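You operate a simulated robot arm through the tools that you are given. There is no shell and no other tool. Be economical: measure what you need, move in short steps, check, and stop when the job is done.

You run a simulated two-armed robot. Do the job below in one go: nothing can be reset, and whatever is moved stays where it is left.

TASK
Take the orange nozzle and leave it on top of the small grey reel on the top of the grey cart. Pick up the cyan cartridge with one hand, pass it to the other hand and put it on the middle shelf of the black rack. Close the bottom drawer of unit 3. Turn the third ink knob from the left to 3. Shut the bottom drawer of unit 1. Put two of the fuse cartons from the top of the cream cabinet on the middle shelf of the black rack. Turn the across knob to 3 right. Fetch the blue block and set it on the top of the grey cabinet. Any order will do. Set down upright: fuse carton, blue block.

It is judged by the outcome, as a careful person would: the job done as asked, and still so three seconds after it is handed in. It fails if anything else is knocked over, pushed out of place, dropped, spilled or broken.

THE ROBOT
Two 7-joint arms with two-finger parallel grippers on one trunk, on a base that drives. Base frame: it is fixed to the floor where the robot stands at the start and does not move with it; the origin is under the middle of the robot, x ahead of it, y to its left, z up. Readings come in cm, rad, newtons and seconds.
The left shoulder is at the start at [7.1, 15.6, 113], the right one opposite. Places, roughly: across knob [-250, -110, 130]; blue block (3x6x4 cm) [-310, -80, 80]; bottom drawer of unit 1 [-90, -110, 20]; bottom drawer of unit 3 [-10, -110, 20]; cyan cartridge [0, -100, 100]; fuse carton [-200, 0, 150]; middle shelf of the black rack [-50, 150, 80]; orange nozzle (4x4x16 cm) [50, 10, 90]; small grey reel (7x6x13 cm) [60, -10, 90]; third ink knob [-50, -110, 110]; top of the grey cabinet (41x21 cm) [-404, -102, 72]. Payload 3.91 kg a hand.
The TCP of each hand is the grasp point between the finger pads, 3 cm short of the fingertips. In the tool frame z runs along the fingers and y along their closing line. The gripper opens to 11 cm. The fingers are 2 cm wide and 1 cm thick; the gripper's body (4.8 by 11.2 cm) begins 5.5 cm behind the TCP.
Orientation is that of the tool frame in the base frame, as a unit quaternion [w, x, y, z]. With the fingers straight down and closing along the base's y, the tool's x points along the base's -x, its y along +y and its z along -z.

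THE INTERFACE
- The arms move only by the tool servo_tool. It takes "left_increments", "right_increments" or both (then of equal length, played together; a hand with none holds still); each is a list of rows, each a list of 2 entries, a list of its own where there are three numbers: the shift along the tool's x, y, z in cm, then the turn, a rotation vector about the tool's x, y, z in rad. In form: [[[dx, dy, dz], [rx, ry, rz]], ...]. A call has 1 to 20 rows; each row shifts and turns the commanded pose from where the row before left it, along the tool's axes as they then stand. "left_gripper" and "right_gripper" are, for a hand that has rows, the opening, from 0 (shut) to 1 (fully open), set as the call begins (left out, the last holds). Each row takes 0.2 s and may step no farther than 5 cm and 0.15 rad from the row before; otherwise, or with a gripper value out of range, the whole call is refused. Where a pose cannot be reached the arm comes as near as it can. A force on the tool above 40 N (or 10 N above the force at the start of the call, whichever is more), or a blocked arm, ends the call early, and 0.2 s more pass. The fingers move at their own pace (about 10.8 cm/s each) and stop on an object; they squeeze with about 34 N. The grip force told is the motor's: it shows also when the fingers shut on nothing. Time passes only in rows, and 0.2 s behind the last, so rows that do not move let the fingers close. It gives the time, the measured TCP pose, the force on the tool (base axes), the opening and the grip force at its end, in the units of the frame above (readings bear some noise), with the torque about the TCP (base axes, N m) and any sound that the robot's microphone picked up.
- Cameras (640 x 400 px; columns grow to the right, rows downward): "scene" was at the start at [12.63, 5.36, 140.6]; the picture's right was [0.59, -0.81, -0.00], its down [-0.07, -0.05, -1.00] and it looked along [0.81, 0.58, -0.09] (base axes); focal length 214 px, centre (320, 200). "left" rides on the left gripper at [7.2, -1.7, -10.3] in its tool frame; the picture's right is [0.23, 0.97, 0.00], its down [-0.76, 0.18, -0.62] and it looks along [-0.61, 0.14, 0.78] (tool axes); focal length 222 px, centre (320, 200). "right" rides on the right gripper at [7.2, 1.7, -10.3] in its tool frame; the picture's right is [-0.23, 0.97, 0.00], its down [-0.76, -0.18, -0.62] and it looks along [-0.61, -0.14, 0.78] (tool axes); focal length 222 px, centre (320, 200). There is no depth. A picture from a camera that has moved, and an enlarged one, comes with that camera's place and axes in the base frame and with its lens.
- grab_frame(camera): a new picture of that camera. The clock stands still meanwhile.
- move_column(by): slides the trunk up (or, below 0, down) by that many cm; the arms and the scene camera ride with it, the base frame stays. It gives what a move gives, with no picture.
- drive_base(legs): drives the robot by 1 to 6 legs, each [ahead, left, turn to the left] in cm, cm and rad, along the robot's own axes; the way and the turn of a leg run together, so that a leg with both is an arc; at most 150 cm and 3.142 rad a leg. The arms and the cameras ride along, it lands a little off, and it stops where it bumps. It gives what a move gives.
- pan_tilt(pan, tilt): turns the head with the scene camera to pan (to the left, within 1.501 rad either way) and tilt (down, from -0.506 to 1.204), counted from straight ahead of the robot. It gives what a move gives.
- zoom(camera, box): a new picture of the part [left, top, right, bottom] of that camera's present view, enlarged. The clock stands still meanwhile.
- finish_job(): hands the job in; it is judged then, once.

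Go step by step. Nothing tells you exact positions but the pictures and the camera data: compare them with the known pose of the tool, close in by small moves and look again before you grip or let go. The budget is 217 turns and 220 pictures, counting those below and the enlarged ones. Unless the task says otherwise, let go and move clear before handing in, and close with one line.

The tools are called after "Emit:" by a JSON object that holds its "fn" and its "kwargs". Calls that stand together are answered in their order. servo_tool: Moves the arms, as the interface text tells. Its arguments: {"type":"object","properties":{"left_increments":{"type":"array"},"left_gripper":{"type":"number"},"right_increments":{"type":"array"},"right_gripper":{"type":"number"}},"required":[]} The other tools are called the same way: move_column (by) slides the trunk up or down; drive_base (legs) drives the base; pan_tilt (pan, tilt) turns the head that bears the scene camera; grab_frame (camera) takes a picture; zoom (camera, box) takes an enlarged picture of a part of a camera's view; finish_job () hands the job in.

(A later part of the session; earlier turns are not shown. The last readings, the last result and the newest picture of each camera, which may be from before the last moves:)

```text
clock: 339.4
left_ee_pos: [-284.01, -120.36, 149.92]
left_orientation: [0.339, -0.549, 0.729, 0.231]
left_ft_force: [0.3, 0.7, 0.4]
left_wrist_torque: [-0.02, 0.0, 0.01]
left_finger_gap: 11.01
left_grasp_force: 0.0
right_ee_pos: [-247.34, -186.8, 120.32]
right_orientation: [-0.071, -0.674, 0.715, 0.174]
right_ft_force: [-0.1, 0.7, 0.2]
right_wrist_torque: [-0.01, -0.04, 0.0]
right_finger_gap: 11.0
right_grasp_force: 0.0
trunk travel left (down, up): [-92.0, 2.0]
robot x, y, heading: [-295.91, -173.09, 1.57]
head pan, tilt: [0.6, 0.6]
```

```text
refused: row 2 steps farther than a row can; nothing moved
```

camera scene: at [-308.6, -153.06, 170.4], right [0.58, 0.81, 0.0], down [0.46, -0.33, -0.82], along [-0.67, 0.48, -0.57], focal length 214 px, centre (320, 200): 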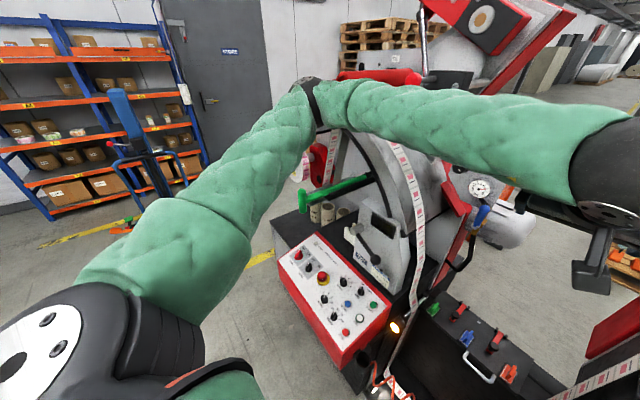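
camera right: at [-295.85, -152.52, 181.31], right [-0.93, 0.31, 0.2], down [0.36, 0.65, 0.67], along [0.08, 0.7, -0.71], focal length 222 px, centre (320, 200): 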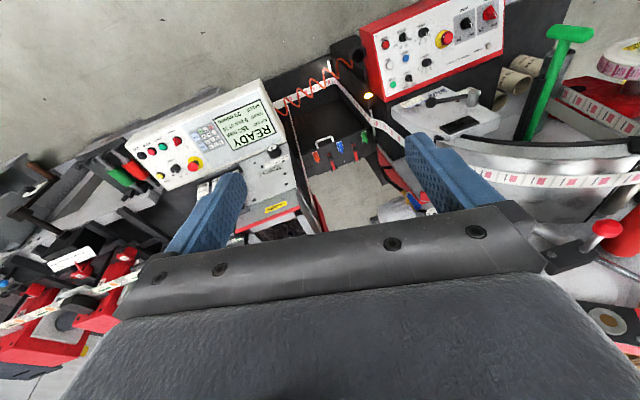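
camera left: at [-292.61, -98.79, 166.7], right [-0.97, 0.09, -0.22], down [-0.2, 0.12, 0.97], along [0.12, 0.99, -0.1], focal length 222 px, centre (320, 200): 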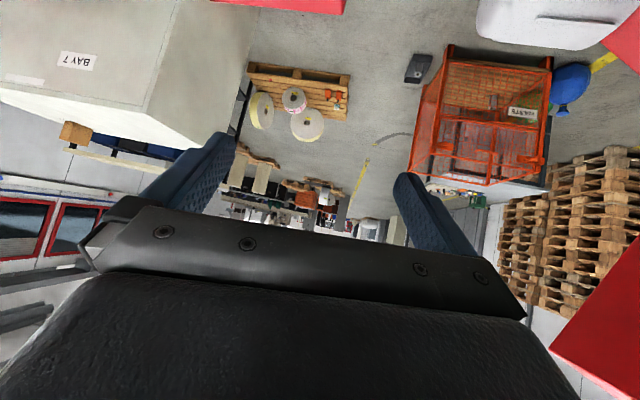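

Emit:
{"fn": "servo_tool", "kwargs": {"left_increments": [[[0, 0, 0], [-0.0226, 0.119, -0.0376]], [[0, 0, 0], [-0.0226, 0.119, -0.0376]], [[0, 0, 0], [-0.0226, 0.119, -0.0376]], [[0, 0, 0], [-0.0226, 0.119, -0.0376]], [[0, 0, 0], [-0.0226, 0.119, -0.0376]], [[0, 0, 0], [-0.0226, 0.119, -0.0376]], [[0, 0, 0], [-0.0226, 0.119, -0.0376]], [[-3, 3.7, 0], [0, 0, 0]], [[-3, 3.7, 0], [0, 0, 0]], [[-3, 3.7, 0], [0, 0, 0]], [[-3, 3.7, 0], [0, 0, 0]], [[-3, 3.7, 0], [0, 0, 0]], [[-3, 3.7, 0], [0, 0, 0]], [[0, 0, 0], [0, 0, 0]]]}}

Emit:
{"fn": "move_column", "kwargs": {"by": -20}}

Emit:
{"fn": "pan_tilt", "kwargs": {"pan": 0.0, "tilt": 0.6}}

Emit:
{"fn": "grab_frame", "kwargs": {"camera": "scene"}}

Emit:
{"fn": "grab_frame", "kwargs": {"camera": "left"}}

```text
clock: 342.4
left_ee_pos: [-305.91, -102.75, 150.18]
left_orientation: [0.0, -0.706, 0.708, 0.001]
left_ft_force: [0.3, -0.3, 0.6]
left_wrist_torque: [0.02, 0.0, 0.01]
left_finger_gap: 10.98
left_grasp_force: 0.1
right_ee_pos: [-247.24, -186.91, 120.09]
right_orientation: [-0.071, -0.674, 0.714, 0.176]
right_ft_force: [0.1, 0.4, 0.5]
right_wrist_torque: [0.02, 0.0, 0.01]
right_finger_gap: 11.01
right_grasp_force: 0.1
trunk travel left (down, up): [-92.0, 2.0]
robot x, y, heading: [-296.04, -173.5, 1.572]
head pan, tilt: [0.6, 0.6]
```

```text
clock: 344.6
left_ee_pos: [-305.91, -102.6, 130.11]
left_orientation: [0.0, -0.707, 0.708, 0.0]
left_ft_force: [0.1, 0.5, 0.1]
left_wrist_torque: [0.02, -0.02, -0.01]
left_finger_gap: 11.0
left_grasp_force: 0.1
right_ee_pos: [-247.17, -186.87, 100.2]
right_orientation: [-0.071, -0.674, 0.714, 0.176]
right_ft_force: [0.1, -0.3, 0.0]
right_wrist_torque: [-0.04, -0.01, 0.0]
right_finger_gap: 10.99
right_grasp_force: 0.0
trunk travel left (down, up): [-72.0, 22.0]
robot x, y, heading: [-295.98, -173.38, 1.569]
head pan, tilt: [0.6, 0.6]
```

```text
clock: 345.6
left_ee_pos: [-305.91, -102.76, 130.17]
left_orientation: [-0.001, -0.706, 0.708, -0.001]
left_ft_force: [-0.1, 0.8, -0.8]
left_wrist_torque: [0.0, 0.0, -0.02]
left_finger_gap: 10.99
left_grasp_force: 0.0
right_ee_pos: [-247.28, -186.96, 100.19]
right_orientation: [-0.071, -0.674, 0.714, 0.176]
right_ft_force: [0.9, 0.2, 0.0]
right_wrist_torque: [0.01, 0.0, -0.02]
right_finger_gap: 10.99
right_grasp_force: 0.0
trunk travel left (down, up): [-72.0, 22.0]
robot x, y, heading: [-295.86, -173.53, 1.57]
head pan, tilt: [0.0, 0.6]
```

```text
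117 pictures are left
camera scene: at [-295.91, -159.4, 150.39], right [1.0, 0.0, 0.0], down [0.0, -0.57, -0.82], along [0.0, 0.82, -0.57], focal length 214 px, centre (320, 200)
```

scene: 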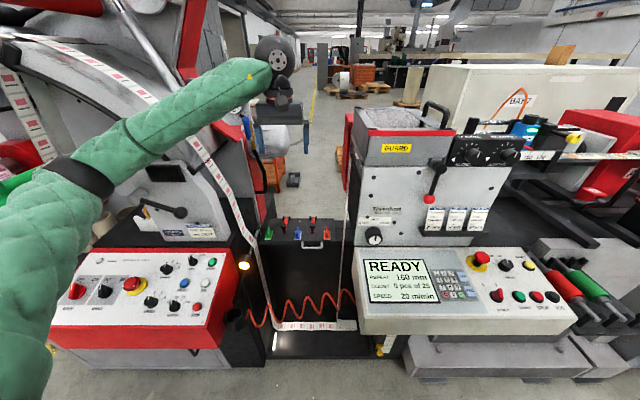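

```text
116 pictures are left
camera left: at [-304.21, -110.04, 140.34], right [-0.97, -0.23, 0.0], down [-0.18, 0.76, 0.62], along [-0.14, 0.61, -0.78], focal length 222 px, centre (320, 200)
```

left: 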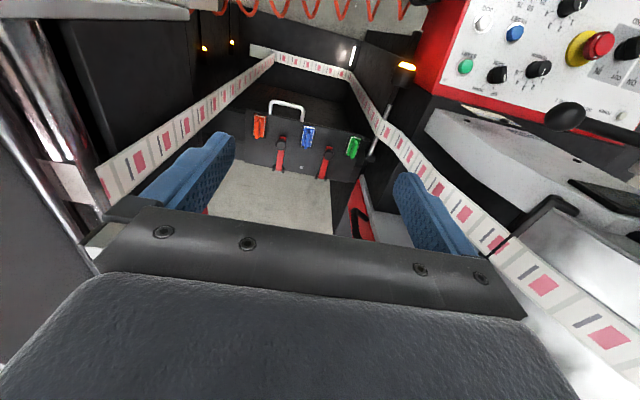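

The view down the gap confirms the blue block at about [-306.3, -83.8]. I'll lower the trunk a bit more, narrow the fingers, and reach forward and down.

Emit:
{"fn": "move_column", "kwargs": {"by": -10}}

Emit:
{"fn": "servo_tool", "kwargs": {"left_increments": [[[-3, 0.1, 3], [0, 0, 0]], [[-3, 0.1, 3], [0, 0, 0]], [[-3, 0.1, 3], [0, 0, 0]], [[-3, 0.1, 3], [0, 0, 0]], [[-3, 0, 3], [0, 0, 0]], [[-2, 0, 3], [0, 0, 0]], [[0, 0, 3], [0, 0, 0]], [[0, 0, 0], [0, 0, 0]]], "left_gripper": 0.42}}

Emit:
{"fn": "grab_frame", "kwargs": {"camera": "scene"}}

Emit:
{"fn": "grab_frame", "kwargs": {"camera": "left"}}

```text
clock: 346.9
left_ee_pos: [-305.95, -102.76, 120.03]
left_orientation: [-0.001, -0.706, 0.708, 0.001]
left_ft_force: [0.6, -0.2, 0.8]
left_wrist_torque: [-0.02, -0.01, 0.02]
left_finger_gap: 11.03
left_grasp_force: 0.0
right_ee_pos: [-247.26, -186.89, 90.26]
right_orientation: [-0.071, -0.674, 0.714, 0.176]
right_ft_force: [0.0, 1.1, -0.7]
right_wrist_torque: [0.01, 0.0, -0.01]
right_finger_gap: 11.03
right_grasp_force: 0.1
trunk travel left (down, up): [-62.0, 32.0]
robot x, y, heading: [-295.99, -173.37, 1.57]
head pan, tilt: [0.0, 0.6]
```

```text
clock: 348.9
left_ee_pos: [-305.29, -87.2, 102.43]
left_orientation: [0.013, -0.706, 0.708, 0.017]
left_ft_force: [-0.3, 0.3, -0.2]
left_wrist_torque: [0.0, -0.03, 0.01]
left_finger_gap: 4.62
left_grasp_force: 0.0
right_ee_pos: [-246.02, -188.11, 89.32]
right_orientation: [-0.07, -0.675, 0.711, 0.182]
right_ft_force: [-0.2, 0.2, -0.6]
right_wrist_torque: [0.03, 0.02, 0.02]
right_finger_gap: 10.98
right_grasp_force: 0.0
trunk travel left (down, up): [-62.0, 32.0]
robot x, y, heading: [-295.92, -174.06, 1.578]
head pan, tilt: [0.0, 0.6]
stopped in row 8 (left hand): the arm was blocked; the commanded pose is now the measured one
```

```text
115 pictures are left
camera scene: at [-293.95, -161.72, 140.45], right [1.0, 0.01, -0.01], down [-0.01, -0.56, -0.83], along [-0.01, 0.83, -0.55], focal length 214 px, centre (320, 200)
```

scene: 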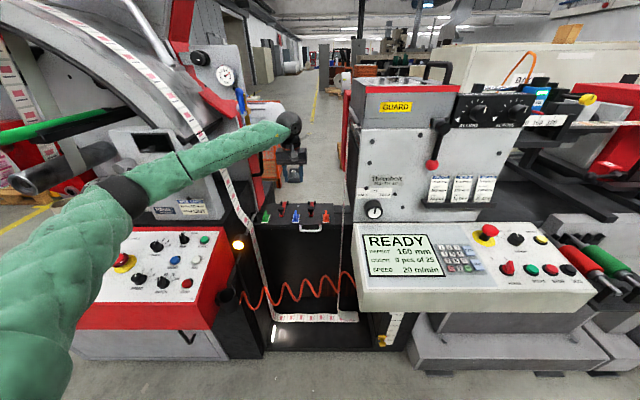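

```text
114 pictures are left
camera left: at [-303.56, -95.0, 112.43], right [-0.97, -0.23, 0.0], down [-0.17, 0.74, 0.66], along [-0.14, 0.64, -0.76], focal length 222 px, centre (320, 200)
```

left: 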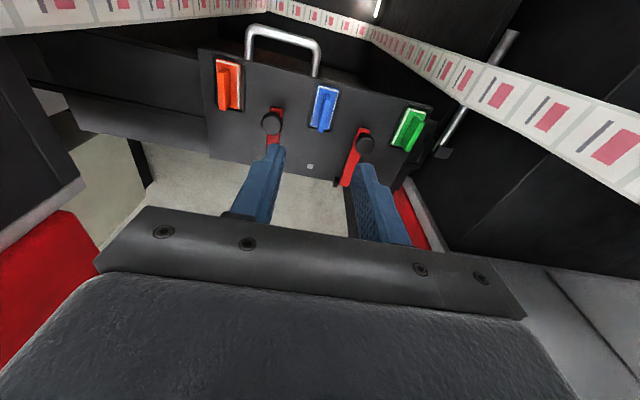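

The elbow is resting on the left console, so I'll raise the trunk at once and check the console.

Emit:
{"fn": "move_column", "kwargs": {"by": 15}}

Emit:
{"fn": "zoom", "kwargs": {"camera": "scene", "box": [60, 200, 300, 350]}}

```text
clock: 350.7
left_ee_pos: [-306.76, -85.9, 115.3]
left_orientation: [-0.007, 0.708, -0.706, -0.005]
left_ft_force: [-0.1, -0.5, 0.2]
left_wrist_torque: [-0.01, 0.0, -0.01]
left_finger_gap: 4.61
left_grasp_force: 0.0
right_ee_pos: [-247.0, -186.89, 105.21]
right_orientation: [-0.071, -0.676, 0.713, 0.174]
right_ft_force: [-1.5, 0.0, -0.3]
right_wrist_torque: [-0.03, -0.01, 0.0]
right_finger_gap: 11.01
right_grasp_force: 0.0
trunk travel left (down, up): [-77.0, 17.0]
robot x, y, heading: [-295.86, -173.44, 1.578]
head pan, tilt: [0.0, 0.6]
```

```text
2.67 times, centred on (180, 275) of scene
camera zoom: at [-295.85, -159.74, 155.37], right [1.0, 0.01, 0.0], down [0.0, -0.57, -0.82], along [0.0, 0.82, -0.57], focal length 572 px, centre (693, 0)
```

zoom: 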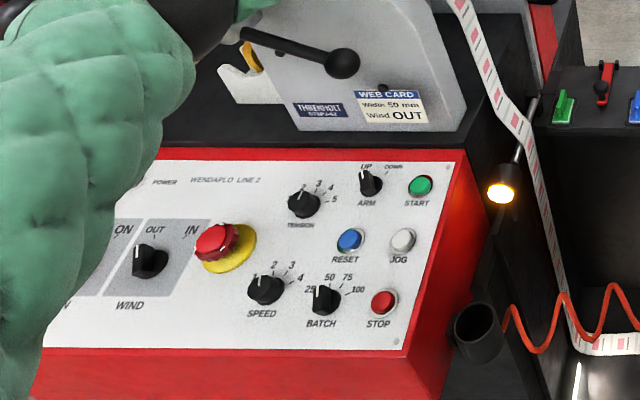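

Console controls look unchanged. I'll retract the hand over the aisle, shift the robot east by ~24 cm so the elbow clears the console, and come in again.

Emit:
{"fn": "servo_tool", "kwargs": {"left_increments": [[[1, 0, -4], [0, 0, 0]], [[2, 0, -4], [0, 0, 0]], [[4, 0, -2.5], [0, 0, 0]], [[4, 0, -2.5], [0, 0, 0]], [[4, 0, -2], [0, 0, 0]], [[4, 0, 0], [0, 0, 0]], [[4, 0, 0], [0, 0, 0]], [[0, 0, 0], [0, 0, 0]]]}}

Emit:
{"fn": "drive_base", "kwargs": {"legs": [[0, -24, -0.008]]}}

Emit:
{"fn": "servo_tool", "kwargs": {"left_increments": [[[0, 4, 0], [0, 0, 0]], [[0, 4, 0], [0, 0, 0]], [[0, 4, 0], [0, 0, 0]], [[0, 4, 0], [0, 0, 0]], [[0, 4, 0], [0, 0, 0]], [[0, 4, 0], [0, 0, 0]], [[0, 0, 0], [0, 0, 0]]]}}

Emit:
{"fn": "grab_frame", "kwargs": {"camera": "scene"}}

```text
clock: 352.5
left_ee_pos: [-306.95, -109.21, 130.18]
left_orientation: [-0.006, 0.709, -0.705, -0.005]
left_ft_force: [-0.3, -0.4, 0.5]
left_wrist_torque: [-0.01, 0.0, -0.02]
left_finger_gap: 4.62
left_grasp_force: 0.1
right_ee_pos: [-246.98, -186.99, 105.11]
right_orientation: [-0.07, -0.676, 0.712, 0.175]
right_ft_force: [-0.3, -0.2, -0.1]
right_wrist_torque: [0.0, -0.01, -0.01]
right_finger_gap: 11.01
right_grasp_force: 0.1
trunk travel left (down, up): [-77.0, 17.0]
robot x, y, heading: [-295.85, -173.83, 1.578]
head pan, tilt: [0.0, 0.6]
```

```text
clock: 354.3
left_ee_pos: [-282.24, -109.01, 130.27]
left_orientation: [0.006, -0.706, 0.708, 0.006]
left_ft_force: [-0.2, -0.2, -0.3]
left_wrist_torque: [-0.02, -0.02, -0.02]
left_finger_gap: 4.6
left_grasp_force: 0.0
right_ee_pos: [-222.79, -187.16, 105.15]
right_orientation: [-0.07, -0.674, 0.715, 0.175]
right_ft_force: [0.4, 0.7, -0.1]
right_wrist_torque: [-0.01, 0.01, -0.02]
right_finger_gap: 11.02
right_grasp_force: 0.1
trunk travel left (down, up): [-77.0, 17.0]
robot x, y, heading: [-271.58, -173.68, 1.569]
head pan, tilt: [0.0, 0.6]
```

```text
clock: 355.9
left_ee_pos: [-306.34, -108.74, 130.23]
left_orientation: [0.006, -0.705, 0.709, 0.005]
left_ft_force: [0.0, 0.4, -0.1]
left_wrist_torque: [-0.02, 0.0, 0.01]
left_finger_gap: 4.63
left_grasp_force: 0.1
right_ee_pos: [-222.74, -187.12, 105.25]
right_orientation: [-0.071, -0.673, 0.715, 0.175]
right_ft_force: [0.3, 0.2, -0.5]
right_wrist_torque: [-0.01, -0.01, 0.0]
right_finger_gap: 10.98
right_grasp_force: 0.0
trunk travel left (down, up): [-77.0, 17.0]
robot x, y, heading: [-271.24, -173.72, 1.568]
head pan, tilt: [0.0, 0.6]
```

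```text
112 pictures are left
camera scene: at [-271.3, -159.68, 155.39], right [1.0, 0.0, 0.0], down [0.0, -0.57, -0.82], along [0.0, 0.82, -0.57], focal length 214 px, centre (320, 200)
```

scene: 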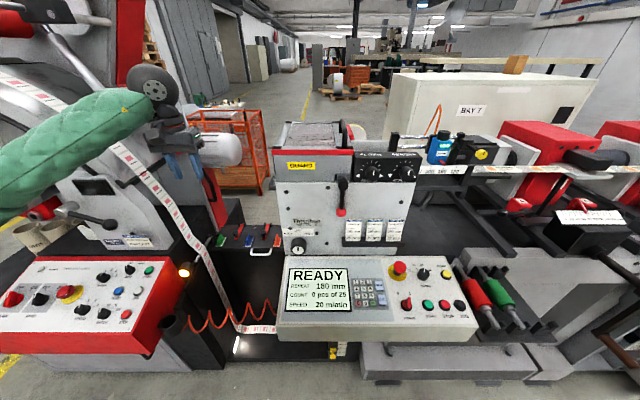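

Emit:
{"fn": "servo_tool", "kwargs": {"left_increments": [[[-4, 0, 0], [0, 0, 0]], [[-4, 0, 0], [0, 0, 0]], [[-4, 0, 0], [0, 0, 0]], [[-4, 0, 0], [0, 0, 0]], [[-4, 0, 0], [0, 0, 0]], [[-4, 0, 0], [0, 0, 0]], [[0, 0, 0], [0, 0, 0]]]}}

Emit:
{"fn": "grab_frame", "kwargs": {"camera": "scene"}}

Emit:
{"fn": "grab_frame", "kwargs": {"camera": "left"}}

```text
clock: 357.5
left_ee_pos: [-305.82, -85.04, 130.63]
left_orientation: [0.007, -0.706, 0.708, 0.005]
left_ft_force: [0.0, 0.8, 0.4]
left_wrist_torque: [-0.01, -0.03, -0.01]
left_finger_gap: 4.63
left_grasp_force: 0.1
right_ee_pos: [-222.9, -187.06, 105.2]
right_orientation: [-0.07, -0.674, 0.714, 0.176]
right_ft_force: [0.1, 0.3, -0.3]
right_wrist_torque: [0.0, 0.04, -0.05]
right_finger_gap: 10.98
right_grasp_force: 0.1
trunk travel left (down, up): [-77.0, 17.0]
robot x, y, heading: [-271.45, -173.52, 1.572]
head pan, tilt: [0.0, 0.6]
```

```text
111 pictures are left
camera scene: at [-271.44, -159.82, 155.4], right [1.0, 0.0, 0.0], down [0.0, -0.56, -0.83], along [0.0, 0.83, -0.56], focal length 214 px, centre (320, 200)
```

scene: 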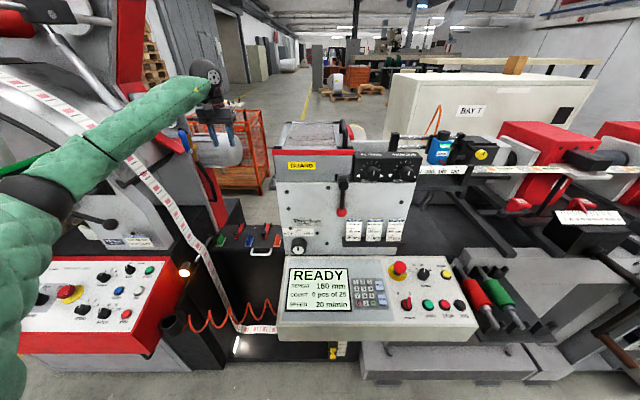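

```text
110 pictures are left
camera left: at [-304.18, -92.53, 140.65], right [-0.97, -0.22, -0.01], down [-0.18, 0.75, 0.64], along [-0.14, 0.62, -0.77], focal length 222 px, centre (320, 200)
```

left: 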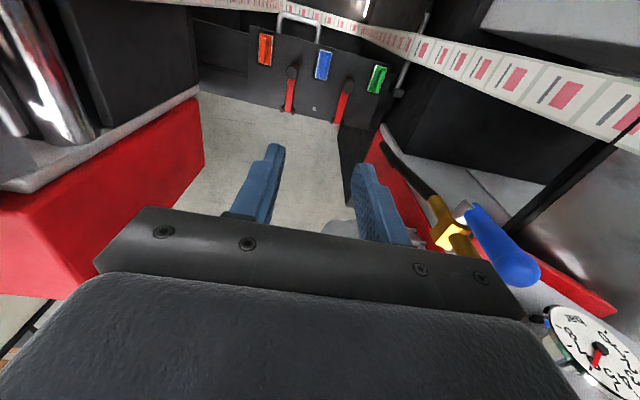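

The arm now reaches in nearly straight with the elbow clear. I'll lower the trunk in stages.

Emit:
{"fn": "move_column", "kwargs": {"by": -20}}

Emit:
{"fn": "grab_frame", "kwargs": {"camera": "scene"}}

Emit:
{"fn": "grab_frame", "kwargs": {"camera": "left"}}

```text
clock: 359.6
left_ee_pos: [-305.85, -84.94, 110.47]
left_orientation: [0.007, -0.706, 0.708, 0.006]
left_ft_force: [-0.6, -0.2, -0.4]
left_wrist_torque: [0.0, 0.02, 0.04]
left_finger_gap: 4.64
left_grasp_force: 0.1
right_ee_pos: [-222.74, -187.27, 85.32]
right_orientation: [-0.071, -0.674, 0.715, 0.175]
right_ft_force: [0.5, -0.4, -0.3]
right_wrist_torque: [-0.01, 0.0, -0.01]
right_finger_gap: 10.99
right_grasp_force: 0.0
trunk travel left (down, up): [-57.0, 37.0]
robot x, y, heading: [-271.53, -173.46, 1.573]
head pan, tilt: [0.0, 0.6]
```

```text
109 pictures are left
camera scene: at [-271.39, -159.77, 135.41], right [1.0, 0.0, 0.0], down [0.0, -0.57, -0.82], along [0.0, 0.82, -0.57], focal length 214 px, centre (320, 200)
```

scene: 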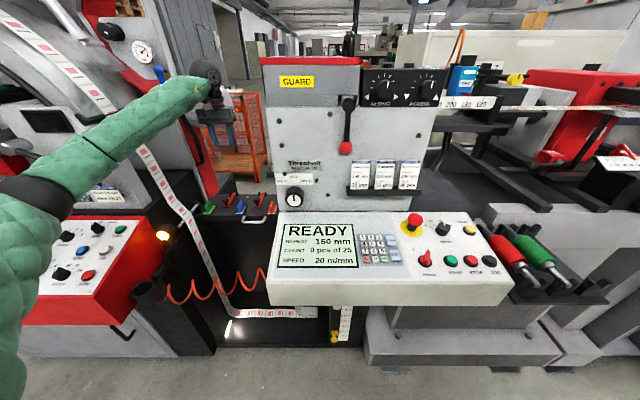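

```text
108 pictures are left
camera left: at [-304.13, -92.52, 120.64], right [-0.97, -0.22, -0.01], down [-0.18, 0.75, 0.64], along [-0.14, 0.62, -0.77], focal length 222 px, centre (320, 200)
```

left: 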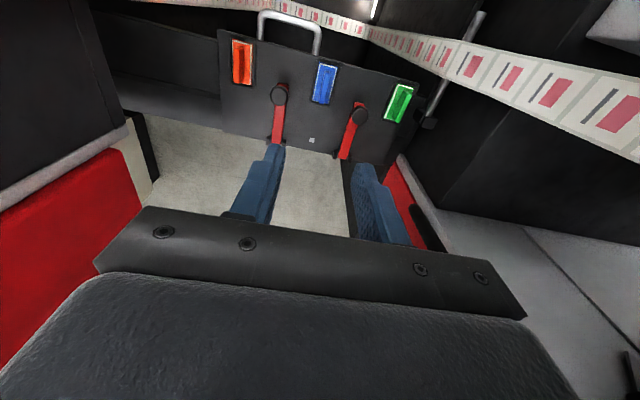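

Emit:
{"fn": "move_column", "kwargs": {"by": -14}}

Emit:
{"fn": "grab_frame", "kwargs": {"camera": "scene"}}

Emit:
{"fn": "grab_frame", "kwargs": {"camera": "left"}}

```text
clock: 361.3
left_ee_pos: [-305.7, -84.95, 96.58]
left_orientation: [0.006, -0.706, 0.708, 0.007]
left_ft_force: [-1.1, 0.0, -0.1]
left_wrist_torque: [-0.01, 0.05, 0.01]
left_finger_gap: 4.65
left_grasp_force: 0.0
right_ee_pos: [-222.76, -187.18, 71.27]
right_orientation: [-0.071, -0.673, 0.715, 0.175]
right_ft_force: [-0.5, 0.3, -0.4]
right_wrist_torque: [0.02, -0.01, -0.01]
right_finger_gap: 11.0
right_grasp_force: 0.0
trunk travel left (down, up): [-43.0, 51.0]
robot x, y, heading: [-271.71, -173.82, 1.574]
head pan, tilt: [0.0, 0.6]
```

```text
107 pictures are left
camera scene: at [-271.39, -159.78, 121.41], right [1.0, 0.0, 0.0], down [0.0, -0.57, -0.82], along [0.0, 0.82, -0.57], focal length 214 px, centre (320, 200)
```

scene: 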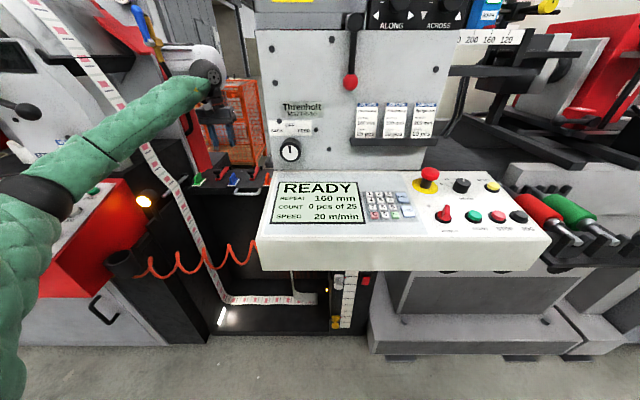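

```text
106 pictures are left
camera left: at [-304.13, -92.53, 106.65], right [-0.97, -0.22, -0.01], down [-0.18, 0.75, 0.64], along [-0.14, 0.62, -0.77], focal length 222 px, centre (320, 200)
```

left: 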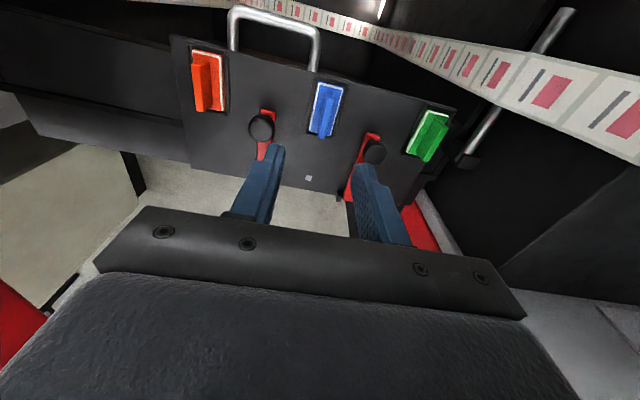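

Emit:
{"fn": "servo_tool", "kwargs": {"left_increments": [[[-0.4, 0.6, 2], [0, 0, 0]], [[0, 0, 3], [0, 0, 0]], [[0, 0, 3], [0, 0, 0]], [[0, 0, 2], [0, 0, 0]], [[0, 0, 0], [0, 0, 0]]]}}

Emit:
{"fn": "grab_frame", "kwargs": {"camera": "left"}}

Emit:
{"fn": "grab_frame", "kwargs": {"camera": "scene"}}

```text
clock: 362.5
left_ee_pos: [-306.54, -84.66, 86.49]
left_orientation: [0.007, -0.706, 0.708, 0.006]
left_ft_force: [0.5, -1.0, -0.4]
left_wrist_torque: [0.01, -0.01, -0.03]
left_finger_gap: 4.61
left_grasp_force: 0.1
right_ee_pos: [-222.83, -187.07, 71.29]
right_orientation: [-0.07, -0.673, 0.715, 0.176]
right_ft_force: [0.6, 0.5, -0.3]
right_wrist_torque: [0.0, 0.01, -0.01]
right_finger_gap: 11.01
right_grasp_force: 0.1
trunk travel left (down, up): [-43.0, 51.0]
robot x, y, heading: [-271.56, -174.16, 1.572]
head pan, tilt: [0.0, 0.6]
heard: click
```

```text
105 pictures are left
camera left: at [-304.95, -92.09, 96.65], right [-0.97, -0.22, -0.01], down [-0.18, 0.75, 0.64], along [-0.14, 0.62, -0.77], focal length 222 px, centre (320, 200)
```

left: 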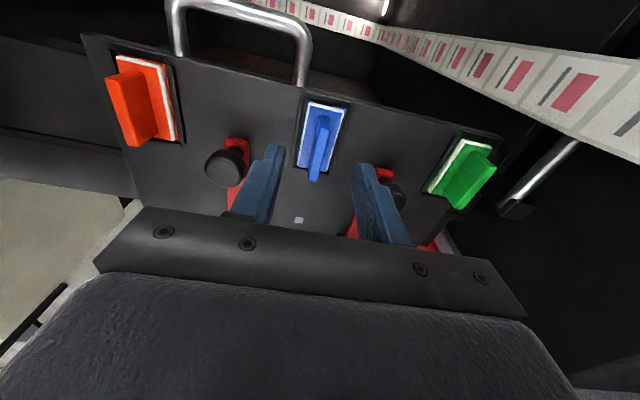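

```text
104 pictures are left
camera scene: at [-271.38, -159.77, 121.4], right [1.0, 0.0, 0.0], down [0.0, -0.57, -0.82], along [0.0, 0.82, -0.57], focal length 214 px, centre (320, 200)
```

scene: 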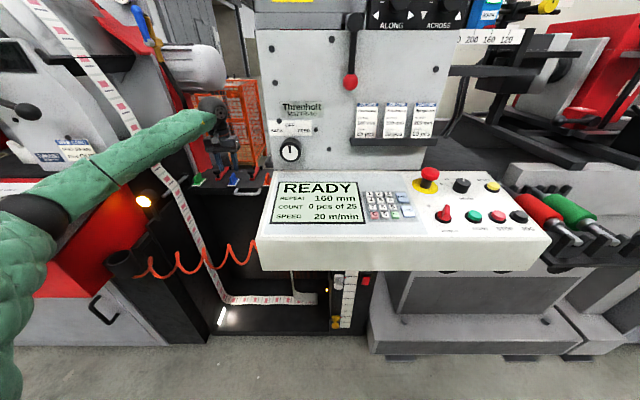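

I heard a click; I'll check the console near the forearm before going on.

Emit:
{"fn": "zoom", "kwargs": {"camera": "scene", "box": [0, 100, 260, 262]}}

```text
2.46 times, centred on (130, 181) of scene
camera zoom: at [-271.38, -159.77, 121.4], right [1.0, 0.0, 0.0], down [0.0, -0.57, -0.82], along [0.0, 0.82, -0.57], focal length 528 px, centre (788, 247)
```

zoom: 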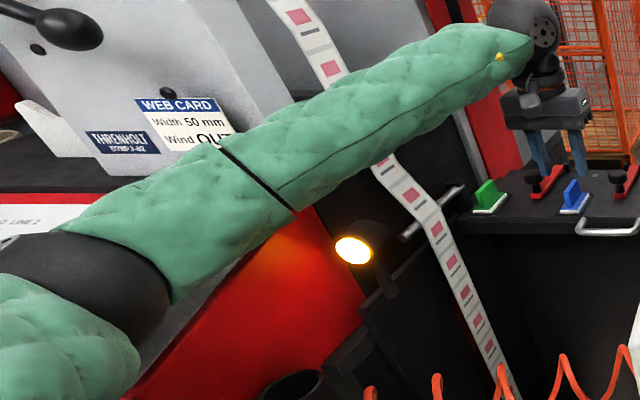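

The elbow is lying on the console's right-hand buttons. I'll raise the trunk and let the arm reach down instead, so the elbow lifts off.

Emit:
{"fn": "move_column", "kwargs": {"by": 14}}

Emit:
{"fn": "servo_tool", "kwargs": {"left_increments": [[[0, 0, 3], [0, 0, 0]], [[0, 0, 3], [0, 0, 0]], [[0, 0, 3], [0, 0, 0]], [[0, 0, 3], [0, 0, 0]], [[0, 0, 0], [0, 0, 0]]]}}

Emit:
{"fn": "zoom", "kwargs": {"camera": "scene", "box": [0, 100, 320, 300]}}

```text
clock: 364.2
left_ee_pos: [-306.51, -84.51, 100.54]
left_orientation: [0.006, -0.706, 0.709, 0.005]
left_ft_force: [0.8, -0.3, 0.2]
left_wrist_torque: [0.02, -0.01, -0.01]
left_finger_gap: 4.63
left_grasp_force: 0.0
right_ee_pos: [-222.83, -187.18, 85.23]
right_orientation: [-0.07, -0.673, 0.715, 0.176]
right_ft_force: [0.0, 0.3, -0.6]
right_wrist_torque: [0.03, -0.02, -0.02]
right_finger_gap: 10.99
right_grasp_force: 0.1
trunk travel left (down, up): [-57.0, 37.0]
robot x, y, heading: [-271.4, -173.84, 1.571]
head pan, tilt: [0.0, 0.6]
```

```text
clock: 365.4
left_ee_pos: [-306.53, -84.27, 88.54]
left_orientation: [0.007, -0.706, 0.708, 0.006]
left_ft_force: [-0.4, 0.8, -0.6]
left_wrist_torque: [-0.03, -0.01, 0.02]
left_finger_gap: 4.63
left_grasp_force: 0.1
right_ee_pos: [-222.77, -187.23, 85.39]
right_orientation: [-0.07, -0.673, 0.715, 0.175]
right_ft_force: [0.2, -0.5, 0.0]
right_wrist_torque: [0.02, -0.02, -0.03]
right_finger_gap: 10.98
right_grasp_force: 0.2
trunk travel left (down, up): [-57.0, 37.0]
robot x, y, heading: [-271.48, -173.82, 1.572]
head pan, tilt: [0.0, 0.6]
```

```text
2.00 times, centred on (160, 200) of scene
camera zoom: at [-271.35, -159.79, 135.4], right [1.0, 0.0, 0.0], down [0.0, -0.57, -0.82], along [0.0, 0.82, -0.57], focal length 429 px, centre (640, 200)
```

zoom: 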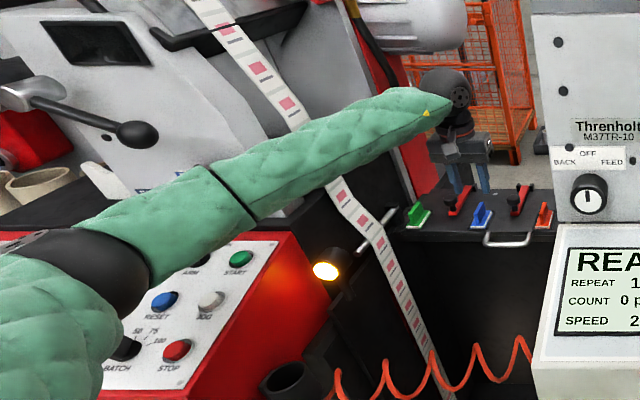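

Emit:
{"fn": "move_column", "kwargs": {"by": 6}}

Emit:
{"fn": "servo_tool", "kwargs": {"left_increments": [[[0, 0, 3], [0, 0, 0]], [[0, 0, 3], [0, 0, 0]], [[0, 0, 3], [0, 0, 0]], [[0, 0, 2], [0, 0, 0]], [[0, 0, 0], [0, 0, 0]]]}}

Emit:
{"fn": "grab_frame", "kwargs": {"camera": "left"}}

Emit:
{"fn": "zoom", "kwargs": {"camera": "scene", "box": [0, 100, 320, 300]}}

```text
clock: 366.4
left_ee_pos: [-306.5, -84.34, 94.57]
left_orientation: [0.006, -0.706, 0.708, 0.005]
left_ft_force: [-0.1, 0.9, 0.4]
left_wrist_torque: [-0.01, 0.02, 0.0]
left_finger_gap: 4.61
left_grasp_force: 0.0
right_ee_pos: [-222.69, -187.2, 91.24]
right_orientation: [-0.07, -0.673, 0.715, 0.176]
right_ft_force: [0.3, -0.2, -0.6]
right_wrist_torque: [0.01, 0.02, 0.02]
right_finger_gap: 11.0
right_grasp_force: 0.1
trunk travel left (down, up): [-63.0, 31.0]
robot x, y, heading: [-271.38, -173.65, 1.573]
head pan, tilt: [0.0, 0.6]
```

```text
clock: 367.6
left_ee_pos: [-306.36, -84.31, 83.68]
left_orientation: [0.008, -0.706, 0.708, 0.005]
left_ft_force: [0.0, 0.0, -0.9]
left_wrist_torque: [0.0, 0.0, 0.03]
left_finger_gap: 4.59
left_grasp_force: 0.1
right_ee_pos: [-222.81, -187.24, 91.35]
right_orientation: [-0.07, -0.674, 0.714, 0.175]
right_ft_force: [-0.2, -0.4, -0.5]
right_wrist_torque: [0.0, -0.01, 0.03]
right_finger_gap: 10.98
right_grasp_force: 0.0
trunk travel left (down, up): [-63.0, 31.0]
robot x, y, heading: [-271.46, -173.83, 1.57]
head pan, tilt: [0.0, 0.6]
```

```text
101 pictures are left
camera left: at [-304.68, -91.76, 93.78], right [-0.97, -0.22, -0.01], down [-0.18, 0.75, 0.64], along [-0.14, 0.62, -0.77], focal length 222 px, centre (320, 200)
```

left: 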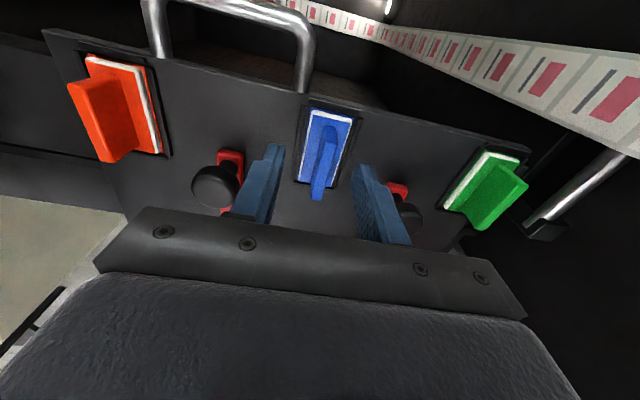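

```text
2.00 times, centred on (160, 200) of scene
camera zoom: at [-271.39, -159.79, 141.4], right [1.0, 0.0, 0.0], down [0.0, -0.57, -0.82], along [0.0, 0.82, -0.57], focal length 429 px, centre (640, 200)
```

zoom: 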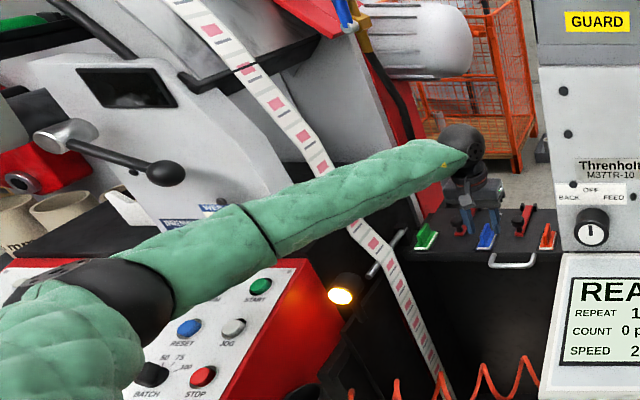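

Centred on the fin. Descend 2 cm more and close.

Emit:
{"fn": "servo_tool", "kwargs": {"left_increments": [[[0.5, 0, 0.7], [0, 0, 0]], [[0, 0, 0.7], [0, 0, 0]], [[0, 0, 0.6], [0, 0, 0]], [[0, 0, 0], [0, 0, 0]]]}}

Emit:
{"fn": "grab_frame", "kwargs": {"camera": "left"}}

```text
clock: 368.6
left_ee_pos: [-306.53, -84.62, 81.38]
left_orientation: [0.007, -0.706, 0.708, 0.005]
left_ft_force: [0.2, -0.8, 0.3]
left_wrist_torque: [-0.02, -0.04, 0.01]
left_finger_gap: 4.61
left_grasp_force: 0.0
right_ee_pos: [-222.78, -187.18, 91.35]
right_orientation: [-0.07, -0.674, 0.715, 0.176]
right_ft_force: [-0.7, 0.1, 0.5]
right_wrist_torque: [-0.02, -0.01, -0.04]
right_finger_gap: 10.98
right_grasp_force: 0.0
trunk travel left (down, up): [-63.0, 31.0]
robot x, y, heading: [-271.66, -173.84, 1.571]
head pan, tilt: [0.0, 0.6]
```

```text
99 pictures are left
camera left: at [-304.85, -92.2, 91.64], right [-0.97, -0.22, -0.01], down [-0.18, 0.75, 0.64], along [-0.14, 0.62, -0.77], focal length 222 px, centre (320, 200)
```

left: 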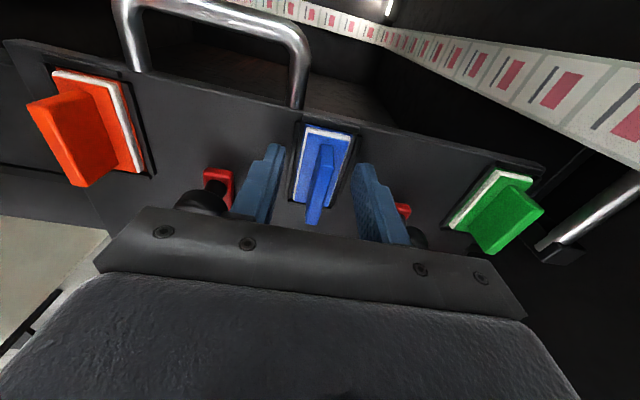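

Emit:
{"fn": "servo_tool", "kwargs": {"left_increments": [[[0, 0, 0], [0, 0, 0]], [[0, 0, 0], [0, 0, 0]], [[0, 0, 0], [0, 0, 0]], [[0, 0, 0], [0, 0, 0]], [[0, 0, -0.5], [0, 0, 0]], [[0, 0, -1.5], [0, 0, 0]], [[0, 0, -2], [0, 0, 0]], [[0, 0, 0], [0, 0, 0]]], "left_gripper": 0}}

Emit:
{"fn": "grab_frame", "kwargs": {"camera": "left"}}

```text
clock: 370.4
left_ee_pos: [-306.61, -84.75, 85.41]
left_orientation: [0.007, -0.707, 0.708, 0.005]
left_ft_force: [-0.2, 0.0, 0.7]
left_wrist_torque: [-0.01, -0.03, 0.04]
left_finger_gap: 0.78
left_grasp_force: 34.5
right_ee_pos: [-222.81, -187.16, 91.24]
right_orientation: [-0.07, -0.673, 0.715, 0.175]
right_ft_force: [-0.4, -1.8, 1.1]
right_wrist_torque: [0.01, -0.02, 0.03]
right_finger_gap: 11.0
right_grasp_force: 0.1
trunk travel left (down, up): [-63.0, 31.0]
robot x, y, heading: [-271.58, -173.54, 1.572]
head pan, tilt: [0.0, 0.6]
```

```text
98 pictures are left
camera left: at [-304.89, -92.22, 95.57], right [-0.97, -0.22, -0.01], down [-0.18, 0.75, 0.64], along [-0.14, 0.62, -0.77], focal length 222 px, centre (320, 200)
```

left: 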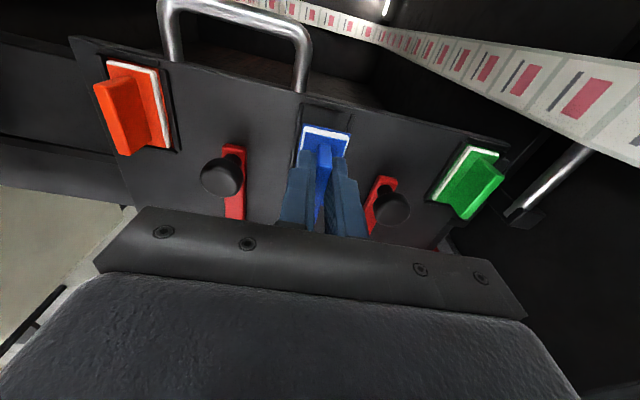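

The blue block is gripped by its fin. Raise the trunk and withdraw the arm from the bay.

Emit:
{"fn": "move_column", "kwargs": {"by": 28}}

Emit:
{"fn": "servo_tool", "kwargs": {"left_increments": [[[0, 0, -4], [0, 0, 0]], [[0, 0, -4], [0, 0, 0]], [[0, 0, -4], [0, 0, 0]], [[0, 0, -4], [0, 0, 0]], [[0, 0, -4], [0, 0, 0]], [[4, 0, 0], [0, 0, 0]], [[4, 0, 0], [0, 0, 0]], [[4, 0, 0], [0, 0, 0]], [[4, 0, 0], [0, 0, 0]], [[4, 0, 0], [0, 0, 0]], [[4, 0, 0], [0, 0, 0]], [[4, 0, 0], [0, 0, 0]], [[0, 0, 0], [0, 0, 0]]]}}

Emit:
{"fn": "drive_base", "kwargs": {"legs": [[-15, 0, 0], [0, 110, 0]]}}

Emit:
{"fn": "move_column", "kwargs": {"by": -30}}

Emit:
{"fn": "pan_tilt", "kwargs": {"pan": 0.1, "tilt": 0.5}}

Emit:
{"fn": "grab_frame", "kwargs": {"camera": "scene"}}

```text
clock: 373.2
left_ee_pos: [-306.51, -84.86, 113.31]
left_orientation: [0.006, -0.706, 0.708, 0.004]
left_ft_force: [-0.3, -0.6, -0.7]
left_wrist_torque: [0.0, 0.02, -0.01]
left_finger_gap: 0.8
left_grasp_force: 33.9
right_ee_pos: [-222.88, -187.15, 119.23]
right_orientation: [-0.07, -0.673, 0.715, 0.175]
right_ft_force: [-0.1, -0.1, 0.7]
right_wrist_torque: [0.0, -0.01, -0.02]
right_finger_gap: 10.98
right_grasp_force: 0.0
trunk travel left (down, up): [-91.0, 3.0]
robot x, y, heading: [-271.65, -174.04, 1.576]
head pan, tilt: [0.0, 0.6]
```

```text
clock: 376.0
left_ee_pos: [-306.43, -113.09, 133.27]
left_orientation: [0.006, -0.706, 0.708, 0.005]
left_ft_force: [0.0, 0.0, 0.3]
left_wrist_torque: [-0.04, 0.03, 0.0]
left_finger_gap: 0.8
left_grasp_force: 34.2
right_ee_pos: [-222.73, -187.13, 119.3]
right_orientation: [-0.071, -0.674, 0.715, 0.175]
right_ft_force: [-1.1, -0.1, -0.8]
right_wrist_torque: [-0.01, -0.01, 0.0]
right_finger_gap: 11.01
right_grasp_force: 0.0
trunk travel left (down, up): [-91.0, 3.0]
robot x, y, heading: [-271.25, -173.48, 1.572]
head pan, tilt: [0.0, 0.6]
```

```text
clock: 382.7
left_ee_pos: [-418.55, -130.25, 133.14]
left_orientation: [-0.006, 0.714, -0.701, -0.006]
left_ft_force: [0.8, -0.7, -1.6]
left_wrist_torque: [0.0, -0.03, -0.02]
left_finger_gap: 0.8
left_grasp_force: 33.8
right_ee_pos: [-333.4, -202.75, 119.22]
right_orientation: [-0.072, -0.68, 0.708, 0.175]
right_ft_force: [0.4, 0.6, 0.4]
right_wrist_torque: [-0.01, 0.0, 0.03]
right_finger_gap: 11.0
right_grasp_force: 0.0
trunk travel left (down, up): [-91.0, 3.0]
robot x, y, heading: [-382.19, -190.38, 1.593]
head pan, tilt: [0.0, 0.6]
```

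```text
clock: 385.7
left_ee_pos: [-418.54, -130.35, 103.27]
left_orientation: [-0.007, 0.713, -0.701, -0.005]
left_ft_force: [-0.8, -0.3, 0.2]
left_wrist_torque: [0.0, -0.01, -0.01]
left_finger_gap: 0.81
left_grasp_force: 33.9
right_ee_pos: [-333.33, -202.88, 89.32]
right_orientation: [-0.071, -0.68, 0.708, 0.174]
right_ft_force: [0.0, -0.1, -0.3]
right_wrist_torque: [-0.03, -0.01, 0.02]
right_finger_gap: 10.98
right_grasp_force: 0.1
trunk travel left (down, up): [-61.0, 33.0]
robot x, y, heading: [-382.29, -190.21, 1.594]
head pan, tilt: [0.0, 0.6]
```

```text
clock: 386.4
left_ee_pos: [-418.5, -130.29, 103.24]
left_orientation: [-0.007, 0.713, -0.701, -0.005]
left_ft_force: [0.3, 0.5, 0.7]
left_wrist_torque: [0.01, -0.02, -0.03]
left_finger_gap: 0.8
left_grasp_force: 33.8
right_ee_pos: [-333.31, -202.85, 89.26]
right_orientation: [-0.073, -0.681, 0.708, 0.174]
right_ft_force: [1.1, 0.3, -0.4]
right_wrist_torque: [0.0, 0.0, -0.03]
right_finger_gap: 11.01
right_grasp_force: 0.0
trunk travel left (down, up): [-61.0, 33.0]
robot x, y, heading: [-382.27, -190.02, 1.592]
head pan, tilt: [0.099, 0.499]
```

```text
97 pictures are left
camera scene: at [-383.39, -176.2, 140.3], right [0.99, 0.12, 0.0], down [0.06, -0.48, -0.88], along [-0.1, 0.87, -0.48], focal length 214 px, centre (320, 200)
```

scene: 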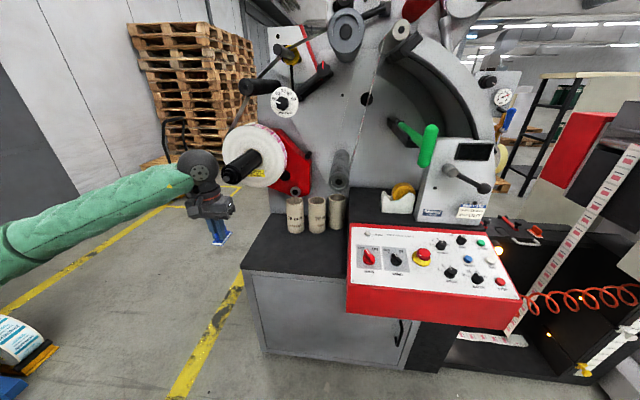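

Emit:
{"fn": "zoom", "kwargs": {"camera": "scene", "box": [330, 210, 530, 335]}}

Emit:
{"fn": "zoom", "kwargs": {"camera": "scene", "box": [160, 120, 380, 280]}}

```text
3.20 times, centred on (430, 272) of scene
camera zoom: at [-383.39, -176.2, 140.3], right [0.99, 0.12, 0.0], down [0.06, -0.48, -0.88], along [-0.1, 0.87, -0.48], focal length 686 px, centre (-32, -32)
```

zoom: 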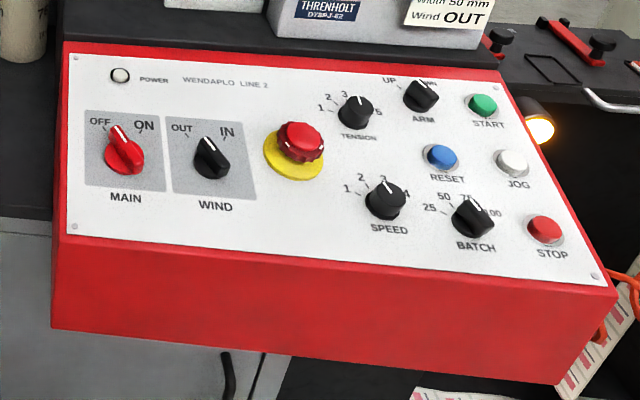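

```text
2.50 times, centred on (270, 200) of scene
camera zoom: at [-383.39, -176.2, 140.3], right [0.99, 0.12, 0.0], down [0.06, -0.48, -0.88], along [-0.1, 0.87, -0.48], focal length 536 px, centre (445, 200)
```

zoom: 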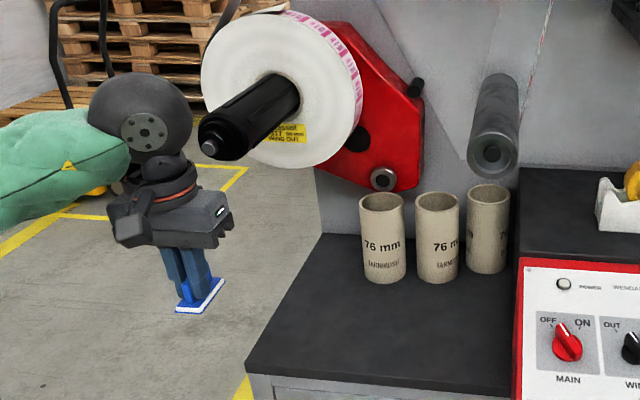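

Emit:
{"fn": "zoom", "kwargs": {"camera": "scene", "box": [420, 225, 516, 285]}}

```text
6.67 times, centred on (468, 255) of scene
camera zoom: at [-383.39, -176.2, 140.3], right [0.99, 0.12, 0.0], down [0.06, -0.48, -0.88], along [-0.1, 0.87, -0.48], focal length 1430 px, centre (-667, -167)
```

zoom: 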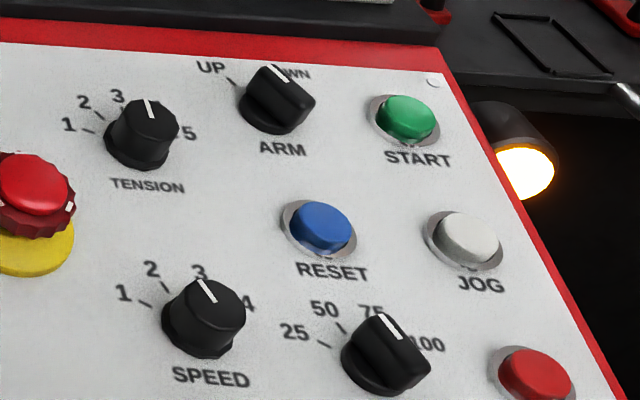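

Console knobs look as before. The block is held upright; I'll lower the hand in front of the cabinet (below the spindle), shift east, then reach over the cabinet top.

Emit:
{"fn": "drive_base", "kwargs": {"legs": [[-10, 0, -0.02]]}}

Emit:
{"fn": "servo_tool", "kwargs": {"left_increments": [[[0, 0, 4], [0, 0, 0]], [[0, 0, 4], [0, 0, 0]], [[0, 0, 4], [0, 0, 0]], [[0, 0, 4], [0, 0, 0]], [[0, 0, 4], [0, 0, 0]], [[0, 0, 2], [0, 0, 0]], [[0, -4, 0], [0, 0, 0]], [[0, -4, 0], [0, 0, 0]], [[0, -4, 0], [0, 0, 0]], [[0, -3.5, 0], [0, 0, 0]], [[0, 0, 0], [0, 0, 0]]]}}

Emit:
{"fn": "drive_base", "kwargs": {"legs": [[14, 0, 0]]}}

Emit:
{"fn": "grab_frame", "kwargs": {"camera": "scene"}}

```text
clock: 387.5
left_ee_pos: [-417.19, -139.61, 103.3]
left_orientation: [0.007, -0.706, 0.708, 0.006]
left_ft_force: [-0.5, -0.4, 0.0]
left_wrist_torque: [0.02, 0.02, -0.01]
left_finger_gap: 0.8
left_grasp_force: 33.7
right_ee_pos: [-333.43, -213.86, 89.27]
right_orientation: [-0.07, -0.674, 0.715, 0.175]
right_ft_force: [1.0, -0.1, -0.4]
right_wrist_torque: [0.01, -0.02, 0.02]
right_finger_gap: 11.01
right_grasp_force: 0.1
trunk travel left (down, up): [-61.0, 33.0]
robot x, y, heading: [-381.91, -200.46, 1.571]
head pan, tilt: [0.099, 0.499]
```

```text
clock: 389.9
left_ee_pos: [-401.46, -139.13, 81.23]
left_orientation: [0.007, -0.706, 0.708, 0.006]
left_ft_force: [-0.2, 0.1, 0.0]
left_wrist_torque: [0.01, 0.0, 0.01]
left_finger_gap: 0.79
left_grasp_force: 33.7
right_ee_pos: [-333.59, -214.0, 89.27]
right_orientation: [-0.069, -0.673, 0.716, 0.175]
right_ft_force: [-0.6, 0.4, -0.3]
right_wrist_torque: [-0.01, -0.02, -0.02]
right_finger_gap: 11.01
right_grasp_force: 0.1
trunk travel left (down, up): [-61.0, 33.0]
robot x, y, heading: [-382.24, -200.37, 1.571]
head pan, tilt: [0.099, 0.499]
```

```text
clock: 391.2
left_ee_pos: [-401.29, -124.96, 81.08]
left_orientation: [0.006, -0.705, 0.709, 0.005]
left_ft_force: [-0.4, 0.7, -0.8]
left_wrist_torque: [0.0, 0.04, 0.0]
left_finger_gap: 0.78
left_grasp_force: 33.6
right_ee_pos: [-333.52, -199.82, 89.27]
right_orientation: [-0.07, -0.673, 0.716, 0.175]
right_ft_force: [0.0, 0.9, 0.2]
right_wrist_torque: [-0.01, 0.01, 0.03]
right_finger_gap: 11.0
right_grasp_force: 0.1
trunk travel left (down, up): [-61.0, 33.0]
robot x, y, heading: [-382.12, -186.36, 1.57]
head pan, tilt: [0.099, 0.499]
```

```text
93 pictures are left
camera scene: at [-382.92, -171.93, 140.28], right [1.0, 0.1, 0.0], down [0.05, -0.48, -0.88], along [-0.08, 0.87, -0.48], focal length 214 px, centre (320, 200)
```

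scene: 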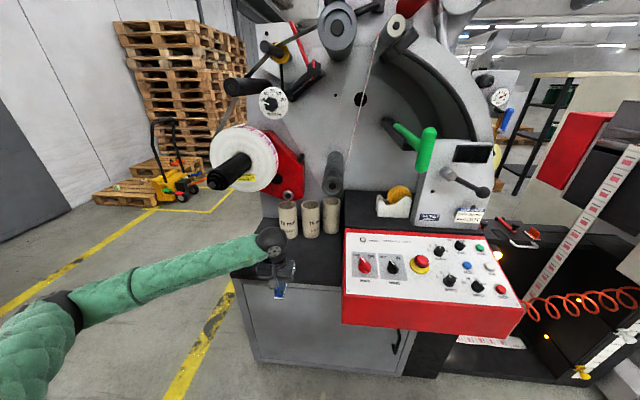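

Emit:
{"fn": "servo_tool", "kwargs": {"left_increments": [[[-4, 0, 0], [0, 0, 0]], [[-4, 0, 0], [0, 0, 0]], [[-4, 0, 0], [0, 0, 0]], [[-4, 0, 0], [0, 0, 0]], [[-3.5, 0, 0], [0, 0, 0]], [[0, 0, 0], [0, 0, 0]]]}}

Emit:
{"fn": "grab_frame", "kwargs": {"camera": "left"}}

Emit:
{"fn": "zoom", "kwargs": {"camera": "scene", "box": [200, 160, 360, 300]}}

```text
clock: 392.6
left_ee_pos: [-401.49, -105.79, 81.36]
left_orientation: [0.006, -0.705, 0.709, 0.006]
left_ft_force: [-0.2, 1.0, 0.1]
left_wrist_torque: [-0.05, -0.02, 0.0]
left_finger_gap: 0.83
left_grasp_force: 33.7
right_ee_pos: [-333.56, -199.91, 89.24]
right_orientation: [-0.071, -0.672, 0.716, 0.176]
right_ft_force: [0.9, -0.4, -0.9]
right_wrist_torque: [0.03, 0.02, 0.0]
right_finger_gap: 10.98
right_grasp_force: 0.0
trunk travel left (down, up): [-61.0, 33.0]
robot x, y, heading: [-382.2, -186.17, 1.569]
head pan, tilt: [0.099, 0.499]
```

```text
92 pictures are left
camera left: at [-399.81, -113.31, 91.44], right [-0.98, -0.22, -0.01], down [-0.17, 0.75, 0.64], along [-0.14, 0.62, -0.77], focal length 222 px, centre (320, 200)
```

left: 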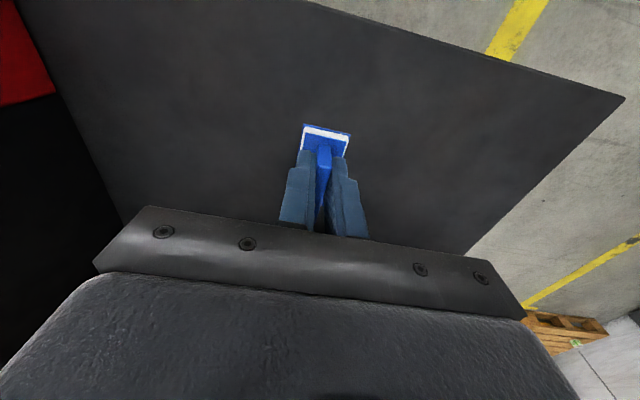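

```text
2.86 times, centred on (280, 230) of scene
camera zoom: at [-382.95, -172.18, 140.31], right [1.0, 0.1, 0.0], down [0.05, -0.48, -0.88], along [-0.08, 0.87, -0.48], focal length 613 px, centre (434, 114)
```

zoom: 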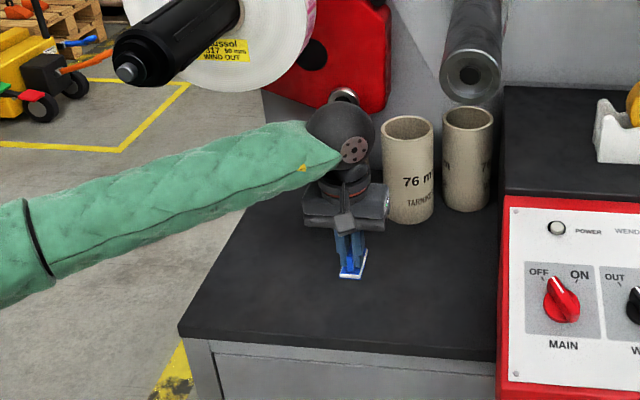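

Block is over a clear spot. Lower to contact.

Emit:
{"fn": "servo_tool", "kwargs": {"left_increments": [[[0, 0, 1.5], [0, 0, 0]], [[0, 0, 1.5], [0, 0, 0]], [[0, 0, 0.5], [0, 0, 0]], [[0, 0, 0.4], [0, 0, 0]], [[0, 0, 0.4], [0, 0, 0]], [[0, 0, 0.4], [0, 0, 0]], [[0, 0, 0.4], [0, 0, 0]], [[0, 0, 0.4], [0, 0, 0]], [[0, 0, 0.4], [0, 0, 0]]]}}

Emit:
{"fn": "grab_frame", "kwargs": {"camera": "left"}}

```text
clock: 394.6
left_ee_pos: [-401.16, -105.41, 75.91]
left_orientation: [0.008, -0.705, 0.709, 0.006]
left_ft_force: [-3.5, -1.5, 26.4]
left_wrist_torque: [-0.1, 0.12, 0.04]
left_finger_gap: 0.81
left_grasp_force: 34.2
right_ee_pos: [-333.33, -200.03, 89.33]
right_orientation: [-0.069, -0.673, 0.715, 0.176]
right_ft_force: [-0.5, 0.1, -0.5]
right_wrist_torque: [-0.01, -0.03, 0.0]
right_finger_gap: 10.99
right_grasp_force: 0.0
trunk travel left (down, up): [-61.0, 33.0]
robot x, y, heading: [-382.24, -186.58, 1.567]
head pan, tilt: [0.099, 0.499]
```

```text
90 pictures are left
camera left: at [-399.43, -113.01, 86.0], right [-0.98, -0.22, -0.01], down [-0.18, 0.75, 0.64], along [-0.14, 0.62, -0.77], focal length 222 px, centre (320, 200)
```

left: 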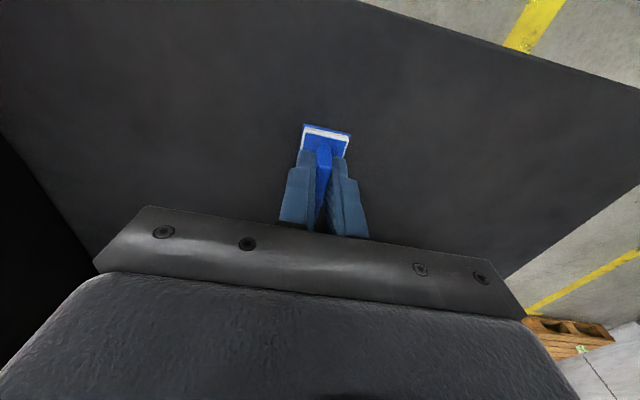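

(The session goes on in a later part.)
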